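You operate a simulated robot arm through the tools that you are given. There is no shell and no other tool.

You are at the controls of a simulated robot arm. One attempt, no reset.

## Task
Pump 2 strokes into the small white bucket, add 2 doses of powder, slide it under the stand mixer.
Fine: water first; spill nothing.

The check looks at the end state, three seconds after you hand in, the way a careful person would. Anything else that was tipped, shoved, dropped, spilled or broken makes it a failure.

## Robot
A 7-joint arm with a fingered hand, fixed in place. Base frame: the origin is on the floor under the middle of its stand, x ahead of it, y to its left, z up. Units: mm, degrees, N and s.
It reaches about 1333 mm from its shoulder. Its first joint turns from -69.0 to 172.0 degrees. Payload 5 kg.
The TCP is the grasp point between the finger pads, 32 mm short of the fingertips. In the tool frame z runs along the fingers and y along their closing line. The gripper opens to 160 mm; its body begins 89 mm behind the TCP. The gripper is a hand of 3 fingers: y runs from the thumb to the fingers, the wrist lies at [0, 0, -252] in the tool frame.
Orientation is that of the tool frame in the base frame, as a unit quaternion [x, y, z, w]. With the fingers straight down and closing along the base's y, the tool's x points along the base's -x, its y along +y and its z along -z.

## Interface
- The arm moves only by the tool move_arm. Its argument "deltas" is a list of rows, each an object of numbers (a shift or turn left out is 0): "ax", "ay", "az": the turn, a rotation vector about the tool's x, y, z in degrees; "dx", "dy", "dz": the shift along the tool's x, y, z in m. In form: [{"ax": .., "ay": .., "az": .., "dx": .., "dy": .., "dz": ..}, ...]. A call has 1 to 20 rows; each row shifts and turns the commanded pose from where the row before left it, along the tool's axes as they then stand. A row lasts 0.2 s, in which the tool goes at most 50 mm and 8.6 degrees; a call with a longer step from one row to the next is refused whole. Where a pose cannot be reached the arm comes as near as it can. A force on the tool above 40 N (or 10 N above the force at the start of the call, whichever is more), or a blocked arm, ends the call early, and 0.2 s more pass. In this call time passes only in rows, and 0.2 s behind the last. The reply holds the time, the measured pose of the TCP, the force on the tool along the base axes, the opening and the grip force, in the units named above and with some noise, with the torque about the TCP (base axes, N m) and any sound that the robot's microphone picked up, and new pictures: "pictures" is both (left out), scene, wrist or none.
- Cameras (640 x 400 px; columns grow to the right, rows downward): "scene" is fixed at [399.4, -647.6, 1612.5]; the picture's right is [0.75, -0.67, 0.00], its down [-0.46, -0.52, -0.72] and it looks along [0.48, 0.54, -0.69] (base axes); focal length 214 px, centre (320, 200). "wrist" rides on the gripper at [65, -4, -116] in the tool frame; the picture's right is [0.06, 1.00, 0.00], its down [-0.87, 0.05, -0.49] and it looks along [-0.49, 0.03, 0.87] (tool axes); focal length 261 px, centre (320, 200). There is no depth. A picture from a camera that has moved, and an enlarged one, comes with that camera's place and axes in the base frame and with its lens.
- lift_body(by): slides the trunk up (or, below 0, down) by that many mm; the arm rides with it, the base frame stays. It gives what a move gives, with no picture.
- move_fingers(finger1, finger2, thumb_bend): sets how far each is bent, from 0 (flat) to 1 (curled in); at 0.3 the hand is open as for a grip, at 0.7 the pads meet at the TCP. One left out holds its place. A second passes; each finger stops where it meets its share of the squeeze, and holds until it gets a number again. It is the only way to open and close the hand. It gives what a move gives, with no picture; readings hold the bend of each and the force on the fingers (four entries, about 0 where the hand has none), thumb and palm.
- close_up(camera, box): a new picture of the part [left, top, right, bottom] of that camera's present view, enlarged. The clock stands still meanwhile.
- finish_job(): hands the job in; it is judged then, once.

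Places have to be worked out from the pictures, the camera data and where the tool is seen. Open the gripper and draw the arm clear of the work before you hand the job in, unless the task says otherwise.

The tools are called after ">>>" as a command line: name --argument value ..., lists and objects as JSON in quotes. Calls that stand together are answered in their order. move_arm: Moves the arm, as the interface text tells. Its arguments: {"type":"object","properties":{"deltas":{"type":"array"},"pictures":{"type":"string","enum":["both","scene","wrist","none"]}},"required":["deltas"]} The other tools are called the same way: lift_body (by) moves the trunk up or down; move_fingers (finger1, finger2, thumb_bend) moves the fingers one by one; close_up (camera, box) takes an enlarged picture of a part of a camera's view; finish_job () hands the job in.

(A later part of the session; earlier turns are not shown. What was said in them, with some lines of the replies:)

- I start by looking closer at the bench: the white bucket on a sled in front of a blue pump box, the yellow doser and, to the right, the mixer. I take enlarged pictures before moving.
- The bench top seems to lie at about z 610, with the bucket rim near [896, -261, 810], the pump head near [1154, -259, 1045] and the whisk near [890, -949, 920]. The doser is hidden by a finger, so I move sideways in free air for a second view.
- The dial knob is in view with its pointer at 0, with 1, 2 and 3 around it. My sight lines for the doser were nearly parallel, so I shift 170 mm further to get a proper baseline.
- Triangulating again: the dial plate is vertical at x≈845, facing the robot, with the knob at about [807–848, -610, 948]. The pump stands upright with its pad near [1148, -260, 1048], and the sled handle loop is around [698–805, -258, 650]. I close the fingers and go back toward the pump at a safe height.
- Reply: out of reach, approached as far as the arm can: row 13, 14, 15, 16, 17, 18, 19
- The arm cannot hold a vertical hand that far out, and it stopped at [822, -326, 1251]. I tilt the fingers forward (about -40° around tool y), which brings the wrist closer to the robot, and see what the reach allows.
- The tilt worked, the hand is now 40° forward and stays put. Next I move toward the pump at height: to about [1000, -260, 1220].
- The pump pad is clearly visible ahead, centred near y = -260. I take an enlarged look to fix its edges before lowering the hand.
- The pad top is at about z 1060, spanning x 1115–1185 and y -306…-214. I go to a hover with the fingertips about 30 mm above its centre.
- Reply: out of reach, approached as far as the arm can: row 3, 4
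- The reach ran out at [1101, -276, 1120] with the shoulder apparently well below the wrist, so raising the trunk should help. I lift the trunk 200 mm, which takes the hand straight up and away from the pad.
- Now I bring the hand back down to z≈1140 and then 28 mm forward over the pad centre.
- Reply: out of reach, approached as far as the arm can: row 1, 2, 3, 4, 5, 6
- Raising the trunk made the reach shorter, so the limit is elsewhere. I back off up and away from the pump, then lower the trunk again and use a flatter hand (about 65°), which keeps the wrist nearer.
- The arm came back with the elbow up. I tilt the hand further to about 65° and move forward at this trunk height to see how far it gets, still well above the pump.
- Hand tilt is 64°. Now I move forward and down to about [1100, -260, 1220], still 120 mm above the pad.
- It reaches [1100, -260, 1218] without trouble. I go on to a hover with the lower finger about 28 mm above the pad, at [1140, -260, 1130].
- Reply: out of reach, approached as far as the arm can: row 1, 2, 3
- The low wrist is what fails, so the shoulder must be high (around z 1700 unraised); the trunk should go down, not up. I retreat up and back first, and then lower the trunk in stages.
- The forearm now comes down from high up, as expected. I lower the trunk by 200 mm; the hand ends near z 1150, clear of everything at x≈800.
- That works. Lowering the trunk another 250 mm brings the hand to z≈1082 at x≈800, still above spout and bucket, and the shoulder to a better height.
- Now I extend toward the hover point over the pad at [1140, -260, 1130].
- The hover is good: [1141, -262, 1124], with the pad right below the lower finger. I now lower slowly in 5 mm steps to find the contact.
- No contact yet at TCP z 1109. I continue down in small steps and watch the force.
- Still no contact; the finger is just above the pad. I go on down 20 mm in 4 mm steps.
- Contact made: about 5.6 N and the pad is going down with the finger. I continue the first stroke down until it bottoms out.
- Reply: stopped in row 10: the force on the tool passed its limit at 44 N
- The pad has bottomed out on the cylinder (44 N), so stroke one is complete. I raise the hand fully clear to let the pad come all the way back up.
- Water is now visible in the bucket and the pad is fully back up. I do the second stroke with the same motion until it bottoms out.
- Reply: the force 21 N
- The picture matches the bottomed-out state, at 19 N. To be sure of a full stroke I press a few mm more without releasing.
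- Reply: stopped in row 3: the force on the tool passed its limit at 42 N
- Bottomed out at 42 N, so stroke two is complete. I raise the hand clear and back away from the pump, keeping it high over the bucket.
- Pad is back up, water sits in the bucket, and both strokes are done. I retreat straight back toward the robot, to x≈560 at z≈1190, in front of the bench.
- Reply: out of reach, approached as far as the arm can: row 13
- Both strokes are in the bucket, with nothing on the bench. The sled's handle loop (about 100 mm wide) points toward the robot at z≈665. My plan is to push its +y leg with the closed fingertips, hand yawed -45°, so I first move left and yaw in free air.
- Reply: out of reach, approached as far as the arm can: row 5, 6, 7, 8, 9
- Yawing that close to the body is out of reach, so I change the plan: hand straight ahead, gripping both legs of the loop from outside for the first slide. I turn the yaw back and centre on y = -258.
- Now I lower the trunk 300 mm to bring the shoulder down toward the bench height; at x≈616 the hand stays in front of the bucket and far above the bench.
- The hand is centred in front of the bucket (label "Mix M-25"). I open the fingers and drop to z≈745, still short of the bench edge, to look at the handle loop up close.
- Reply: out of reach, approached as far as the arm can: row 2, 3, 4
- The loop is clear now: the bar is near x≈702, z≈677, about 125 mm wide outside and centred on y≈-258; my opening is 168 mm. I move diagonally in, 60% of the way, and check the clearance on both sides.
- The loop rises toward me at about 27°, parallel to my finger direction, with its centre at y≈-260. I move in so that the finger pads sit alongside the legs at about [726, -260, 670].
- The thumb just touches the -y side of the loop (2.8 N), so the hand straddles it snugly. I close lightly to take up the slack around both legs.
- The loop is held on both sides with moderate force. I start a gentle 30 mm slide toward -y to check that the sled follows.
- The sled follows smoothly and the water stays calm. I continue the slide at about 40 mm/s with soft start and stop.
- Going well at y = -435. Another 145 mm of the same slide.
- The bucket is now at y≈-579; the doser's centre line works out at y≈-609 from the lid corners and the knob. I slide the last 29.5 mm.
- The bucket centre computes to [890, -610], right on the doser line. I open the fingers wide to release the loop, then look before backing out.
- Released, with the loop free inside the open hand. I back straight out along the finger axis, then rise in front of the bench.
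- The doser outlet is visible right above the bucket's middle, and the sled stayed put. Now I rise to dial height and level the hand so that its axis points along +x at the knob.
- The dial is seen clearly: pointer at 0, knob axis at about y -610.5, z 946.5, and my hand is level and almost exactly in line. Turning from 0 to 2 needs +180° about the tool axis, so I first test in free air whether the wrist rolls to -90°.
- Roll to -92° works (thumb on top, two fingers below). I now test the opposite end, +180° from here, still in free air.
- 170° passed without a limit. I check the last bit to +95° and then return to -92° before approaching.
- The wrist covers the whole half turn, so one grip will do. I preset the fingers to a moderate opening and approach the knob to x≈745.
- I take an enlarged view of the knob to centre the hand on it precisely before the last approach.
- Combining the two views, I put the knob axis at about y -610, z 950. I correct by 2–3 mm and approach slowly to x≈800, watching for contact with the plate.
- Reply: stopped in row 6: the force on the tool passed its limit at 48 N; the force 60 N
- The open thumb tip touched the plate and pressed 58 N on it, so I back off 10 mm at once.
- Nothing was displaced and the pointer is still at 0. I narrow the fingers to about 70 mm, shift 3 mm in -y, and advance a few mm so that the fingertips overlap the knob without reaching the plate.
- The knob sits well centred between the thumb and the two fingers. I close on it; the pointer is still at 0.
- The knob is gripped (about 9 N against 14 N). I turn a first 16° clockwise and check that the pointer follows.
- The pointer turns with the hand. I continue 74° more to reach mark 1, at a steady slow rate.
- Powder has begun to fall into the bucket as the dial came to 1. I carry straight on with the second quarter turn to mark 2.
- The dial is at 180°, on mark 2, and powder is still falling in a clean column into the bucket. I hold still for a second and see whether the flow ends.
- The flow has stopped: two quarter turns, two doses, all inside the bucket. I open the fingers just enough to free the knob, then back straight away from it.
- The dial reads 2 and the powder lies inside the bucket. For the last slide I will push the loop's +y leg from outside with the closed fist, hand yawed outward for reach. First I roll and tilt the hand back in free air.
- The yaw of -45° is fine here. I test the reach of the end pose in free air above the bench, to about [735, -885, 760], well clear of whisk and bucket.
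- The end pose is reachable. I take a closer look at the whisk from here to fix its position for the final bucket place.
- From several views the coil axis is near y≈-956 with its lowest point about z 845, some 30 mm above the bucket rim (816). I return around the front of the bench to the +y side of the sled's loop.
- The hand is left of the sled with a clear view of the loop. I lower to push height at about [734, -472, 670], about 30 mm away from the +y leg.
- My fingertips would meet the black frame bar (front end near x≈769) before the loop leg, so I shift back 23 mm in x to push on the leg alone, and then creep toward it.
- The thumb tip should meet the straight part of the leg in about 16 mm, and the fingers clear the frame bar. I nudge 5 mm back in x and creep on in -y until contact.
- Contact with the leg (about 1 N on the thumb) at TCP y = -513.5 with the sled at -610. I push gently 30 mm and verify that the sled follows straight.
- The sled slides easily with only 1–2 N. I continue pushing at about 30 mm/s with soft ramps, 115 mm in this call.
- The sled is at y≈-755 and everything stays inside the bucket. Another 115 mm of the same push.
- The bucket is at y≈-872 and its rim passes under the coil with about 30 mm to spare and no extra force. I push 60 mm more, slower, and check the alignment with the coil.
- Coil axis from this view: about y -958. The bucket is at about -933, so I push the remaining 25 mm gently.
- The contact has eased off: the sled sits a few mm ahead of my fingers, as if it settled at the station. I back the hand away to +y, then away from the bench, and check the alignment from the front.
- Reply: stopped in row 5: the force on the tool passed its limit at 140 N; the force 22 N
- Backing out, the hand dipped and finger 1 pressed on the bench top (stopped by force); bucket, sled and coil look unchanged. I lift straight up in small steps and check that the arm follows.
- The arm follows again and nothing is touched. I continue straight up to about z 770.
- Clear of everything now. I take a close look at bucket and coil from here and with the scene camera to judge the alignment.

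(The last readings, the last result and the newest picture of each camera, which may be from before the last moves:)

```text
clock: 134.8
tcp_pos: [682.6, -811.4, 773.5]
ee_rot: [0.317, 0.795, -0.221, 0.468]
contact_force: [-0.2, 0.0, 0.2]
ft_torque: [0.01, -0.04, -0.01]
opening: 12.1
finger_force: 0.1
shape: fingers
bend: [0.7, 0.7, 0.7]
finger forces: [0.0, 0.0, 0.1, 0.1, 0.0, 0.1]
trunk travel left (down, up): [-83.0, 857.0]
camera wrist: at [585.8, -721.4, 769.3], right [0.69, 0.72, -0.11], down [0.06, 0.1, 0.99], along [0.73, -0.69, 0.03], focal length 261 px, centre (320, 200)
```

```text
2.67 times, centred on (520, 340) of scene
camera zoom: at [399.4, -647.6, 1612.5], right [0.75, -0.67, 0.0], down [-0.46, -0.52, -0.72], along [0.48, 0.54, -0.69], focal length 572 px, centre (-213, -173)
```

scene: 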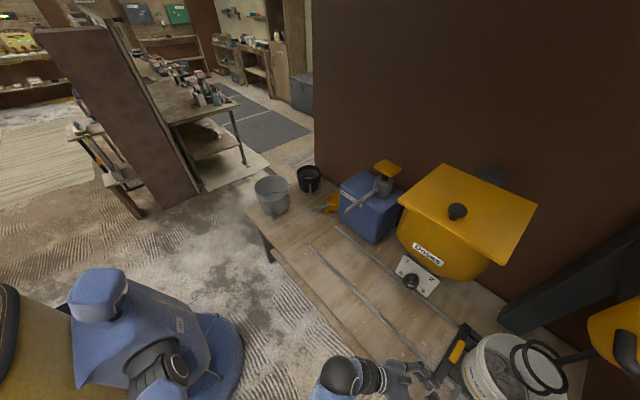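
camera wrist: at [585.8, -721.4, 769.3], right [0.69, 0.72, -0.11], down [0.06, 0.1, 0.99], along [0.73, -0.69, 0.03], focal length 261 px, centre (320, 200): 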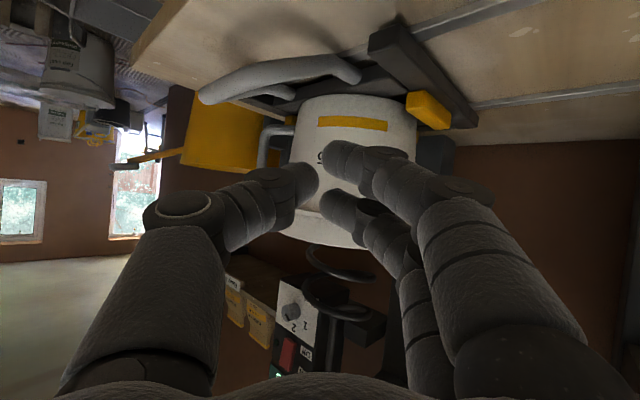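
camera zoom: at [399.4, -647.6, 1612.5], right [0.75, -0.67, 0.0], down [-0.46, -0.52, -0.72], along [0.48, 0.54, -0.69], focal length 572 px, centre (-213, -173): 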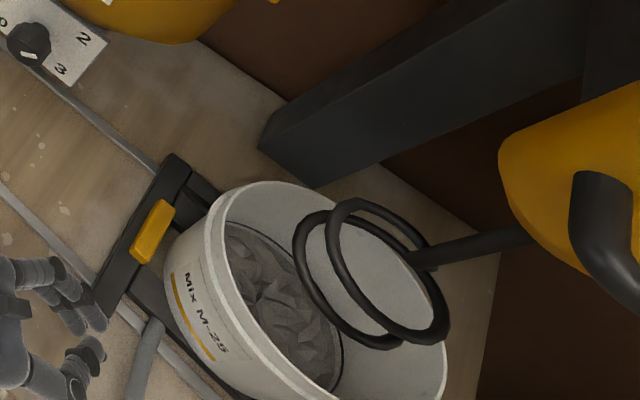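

Bucket centre (about [890, -960]) and coil axis (about [895, -957]) agree to within roughly 10 mm, so the bucket is under the mixer. I raise the hand and draw it back toward the robot in moderate steps.

>>> move_arm --deltas '[{"dx": -0.0139, "dy": -0.0009, "dz": -0.0073}, {"dx": -0.0278, "dy": -0.0017, "dz": -0.0145}, {"dx": -0.0278, "dy": -0.0017, "dz": -0.0145}, {"dx": -0.0278, "dy": -0.0017, "dz": -0.0145}]' --pictures "none"

>>> move_arm --deltas '[{"dx": 0.0081, "dy": 0.0034, "dz": -0.0158}, {"dx": 0.0162, "dy": 0.0068, "dz": -0.0315}, {"dx": 0.0162, "dy": 0.0068, "dz": -0.0315}, {"dx": 0.0162, "dy": 0.0068, "dz": -0.0315}, {"dx": 0.0162, "dy": 0.0068, "dz": -0.0315}]' --pictures "both"

```text
clock: 135.8
tcp_pos: [682.9, -812.2, 884.9]
ee_rot: [0.316, 0.795, -0.221, 0.468]
contact_force: [0.1, 0.0, -0.2]
ft_torque: [-0.02, -0.02, 0.04]
opening: 12.4
finger_force: 0.1
shape: fingers
bend: [0.7, 0.7, 0.7]
finger forces: [0.0, 0.0, 0.0, 0.0, 0.1, 0.1]
trunk travel left (down, up): [-83.0, 857.0]
```

```text
clock: 137.0
tcp_pos: [592.0, -677.8, 883.1]
ee_rot: [0.317, 0.795, -0.221, 0.468]
contact_force: [1.1, 0.0, -0.6]
ft_torque: [0.03, -0.01, 0.01]
opening: 12.5
finger_force: 0.2
shape: fingers
bend: [0.7, 0.7, 0.7]
finger forces: [0.0, 0.1, 0.0, 0.0, 0.0, 0.0]
trunk travel left (down, up): [-83.0, 857.0]
camera wrist: at [496.0, -586.7, 878.6], right [0.69, 0.72, -0.11], down [0.06, 0.1, 0.99], along [0.72, -0.69, 0.03], focal length 261 px, centre (320, 200)
```

scene: 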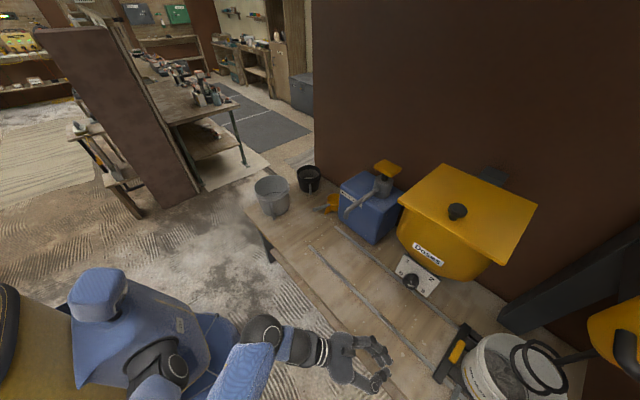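
wrist: 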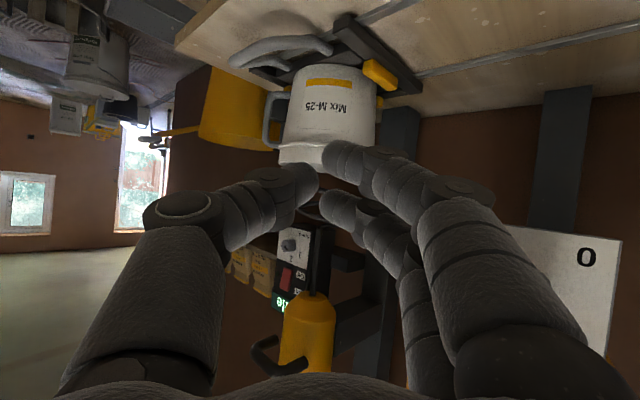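

The hand is well clear. I open the fingers and take a last careful look at the bucket under the mixer and at the rest of the bench.

>>> move_fingers --finger1 0.3 --finger2 0.3 --thumb_bend 0.3

>>> close_up --camera "wrist" --box '[220, 0, 460, 320]'

>>> close_up --camera "scene" --box '[420, 280, 620, 400]'

>>> close_up --camera "scene" --box '[240, 140, 480, 330]'

```text
clock: 138.0
tcp_pos: [592.7, -677.3, 882.3]
ee_rot: [0.317, 0.795, -0.222, 0.467]
contact_force: [-0.1, 0.2, -0.3]
ft_torque: [0.01, 0.03, -0.03]
opening: 167.6
finger_force: 0.0
shape: fingers
bend: [0.3, 0.3, 0.3]
finger forces: [0.1, 0.0, 0.1, 0.0, 0.1, 0.0]
trunk travel left (down, up): [-83.0, 857.0]
```

```text
1.25 times, centred on (340, 160) of wrist
camera zoom: at [496.2, -586.9, 878.7], right [0.69, 0.72, -0.11], down [0.06, 0.1, 0.99], along [0.72, -0.69, 0.03], focal length 326 px, centre (295, 250)
```

zoom: 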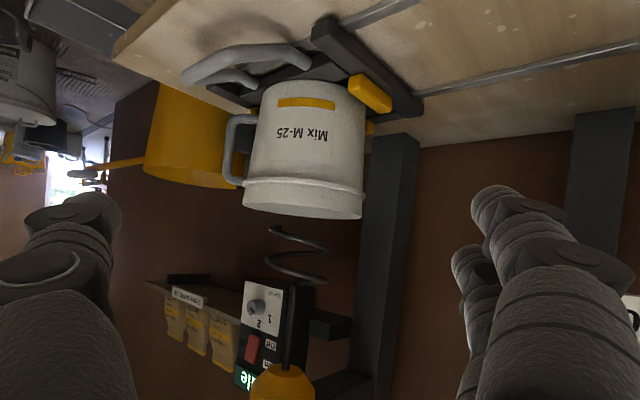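

```text
3.20 times, centred on (520, 340) of scene
camera zoom: at [399.4, -647.6, 1612.5], right [0.75, -0.67, 0.0], down [-0.46, -0.52, -0.72], along [0.48, 0.54, -0.69], focal length 686 px, centre (-320, -248)
```

zoom: 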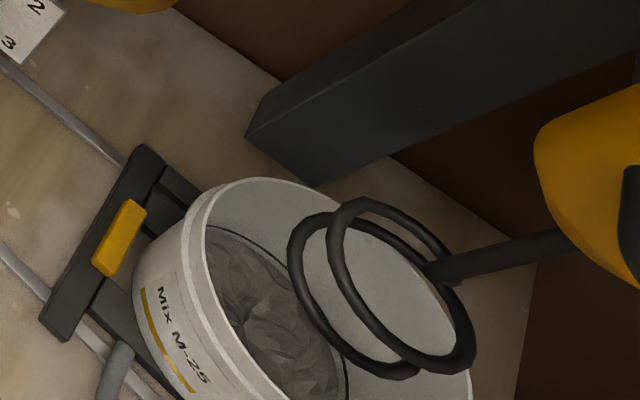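

```text
2.11 times, centred on (360, 235) of scene
camera zoom: at [399.4, -647.6, 1612.5], right [0.75, -0.67, 0.0], down [-0.46, -0.52, -0.72], along [0.48, 0.54, -0.69], focal length 452 px, centre (236, 126)
```

zoom: 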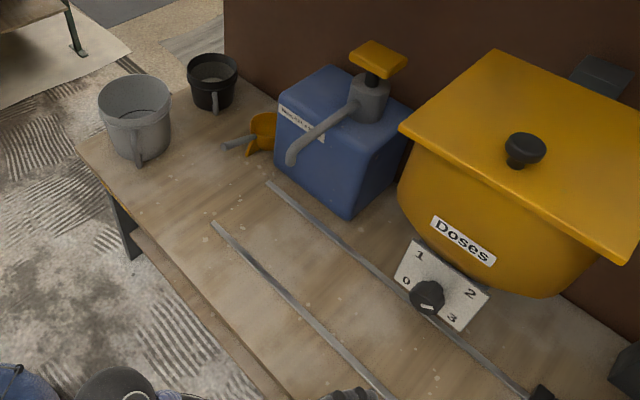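

Bucket and coil line up in both views, the mixer shows idle, the dial reads 2, and pump, scoop and the other buckets stand where they were. I draw the open hand a little further back and up before handing in.

>>> move_arm --deltas '[{"dx": -0.006, "dy": 0.005, "dz": -0.0179}, {"dx": -0.012, "dy": 0.0101, "dz": -0.0357}, {"dx": -0.012, "dy": 0.0101, "dz": -0.0357}, {"dx": -0.006, "dy": 0.005, "dz": -0.0179}]' --pictures "both"

```text
clock: 139.0
tcp_pos: [562.6, -596.0, 963.9]
ee_rot: [0.316, 0.795, -0.221, 0.468]
contact_force: [-0.3, -0.4, 0.4]
ft_torque: [0.05, -0.02, 0.02]
opening: 167.5
finger_force: 0.1
shape: fingers
bend: [0.3, 0.3, 0.3]
finger forces: [0.1, 0.0, 0.0, 0.0, 0.0, 0.0]
trunk travel left (down, up): [-83.0, 857.0]
camera wrist: at [465.6, -506.0, 959.4], right [0.69, 0.72, -0.11], down [0.06, 0.1, 0.99], along [0.72, -0.69, 0.03], focal length 261 px, centre (320, 200)
```

scene: 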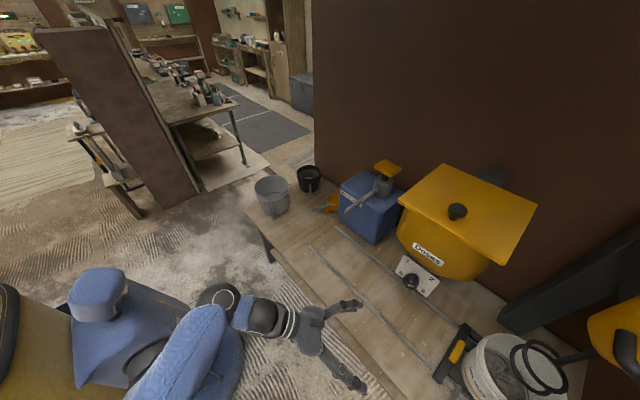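
wrist: 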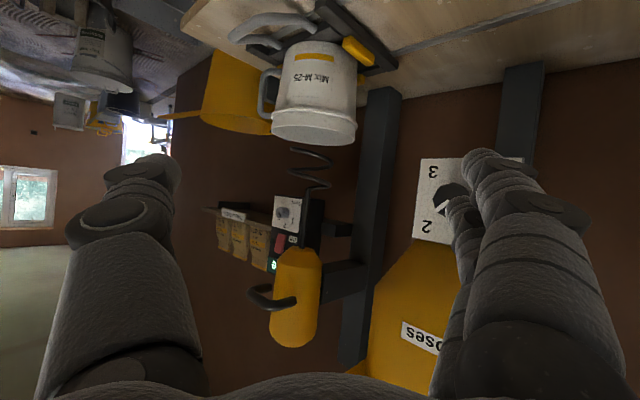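

The gripper is open and clear of the bench. Two strokes of water went in first, then two doses of powder; the bucket is under the mixer and nothing is spilled or moved, so I hand in.

>>> finish_job

```text
The job is handed in.
```

The job is handed in. The white bucket got two full pump strokes first, then the doser dial was turned from 0 to 2. It now sits under the stand mixer.

- **Water:** The pump pad bottomed out and came fully back up after each of the two strokes, and the water was visible in the bucket.
- **Powder:** Powder fell as the dial turned and stopped by itself once the dial was on 2. I took that as two doses, but I had no way to measure the amount. The dial is still on 2.
- **Position:** The bucket and the mixer coil line up to within about 15 mm. The rim passed under the coil with roughly 30 mm to spare.
- **Spills:** I saw no water or powder outside the bucket. The pump, scoop, other two buckets and doser lid are where they were, and the mixer still shows idle.

Two contacts were harder than I wanted:

- **Dial plate:** My open thumb pressed it at about 58 N while I lined up on the knob.
- **Bench top:** One finger pressed it as I backed away from the sled; the arm stopped itself at 140 N.

Neither moved or damaged anything I could see. The gripper is open and the arm is drawn back from the bench.
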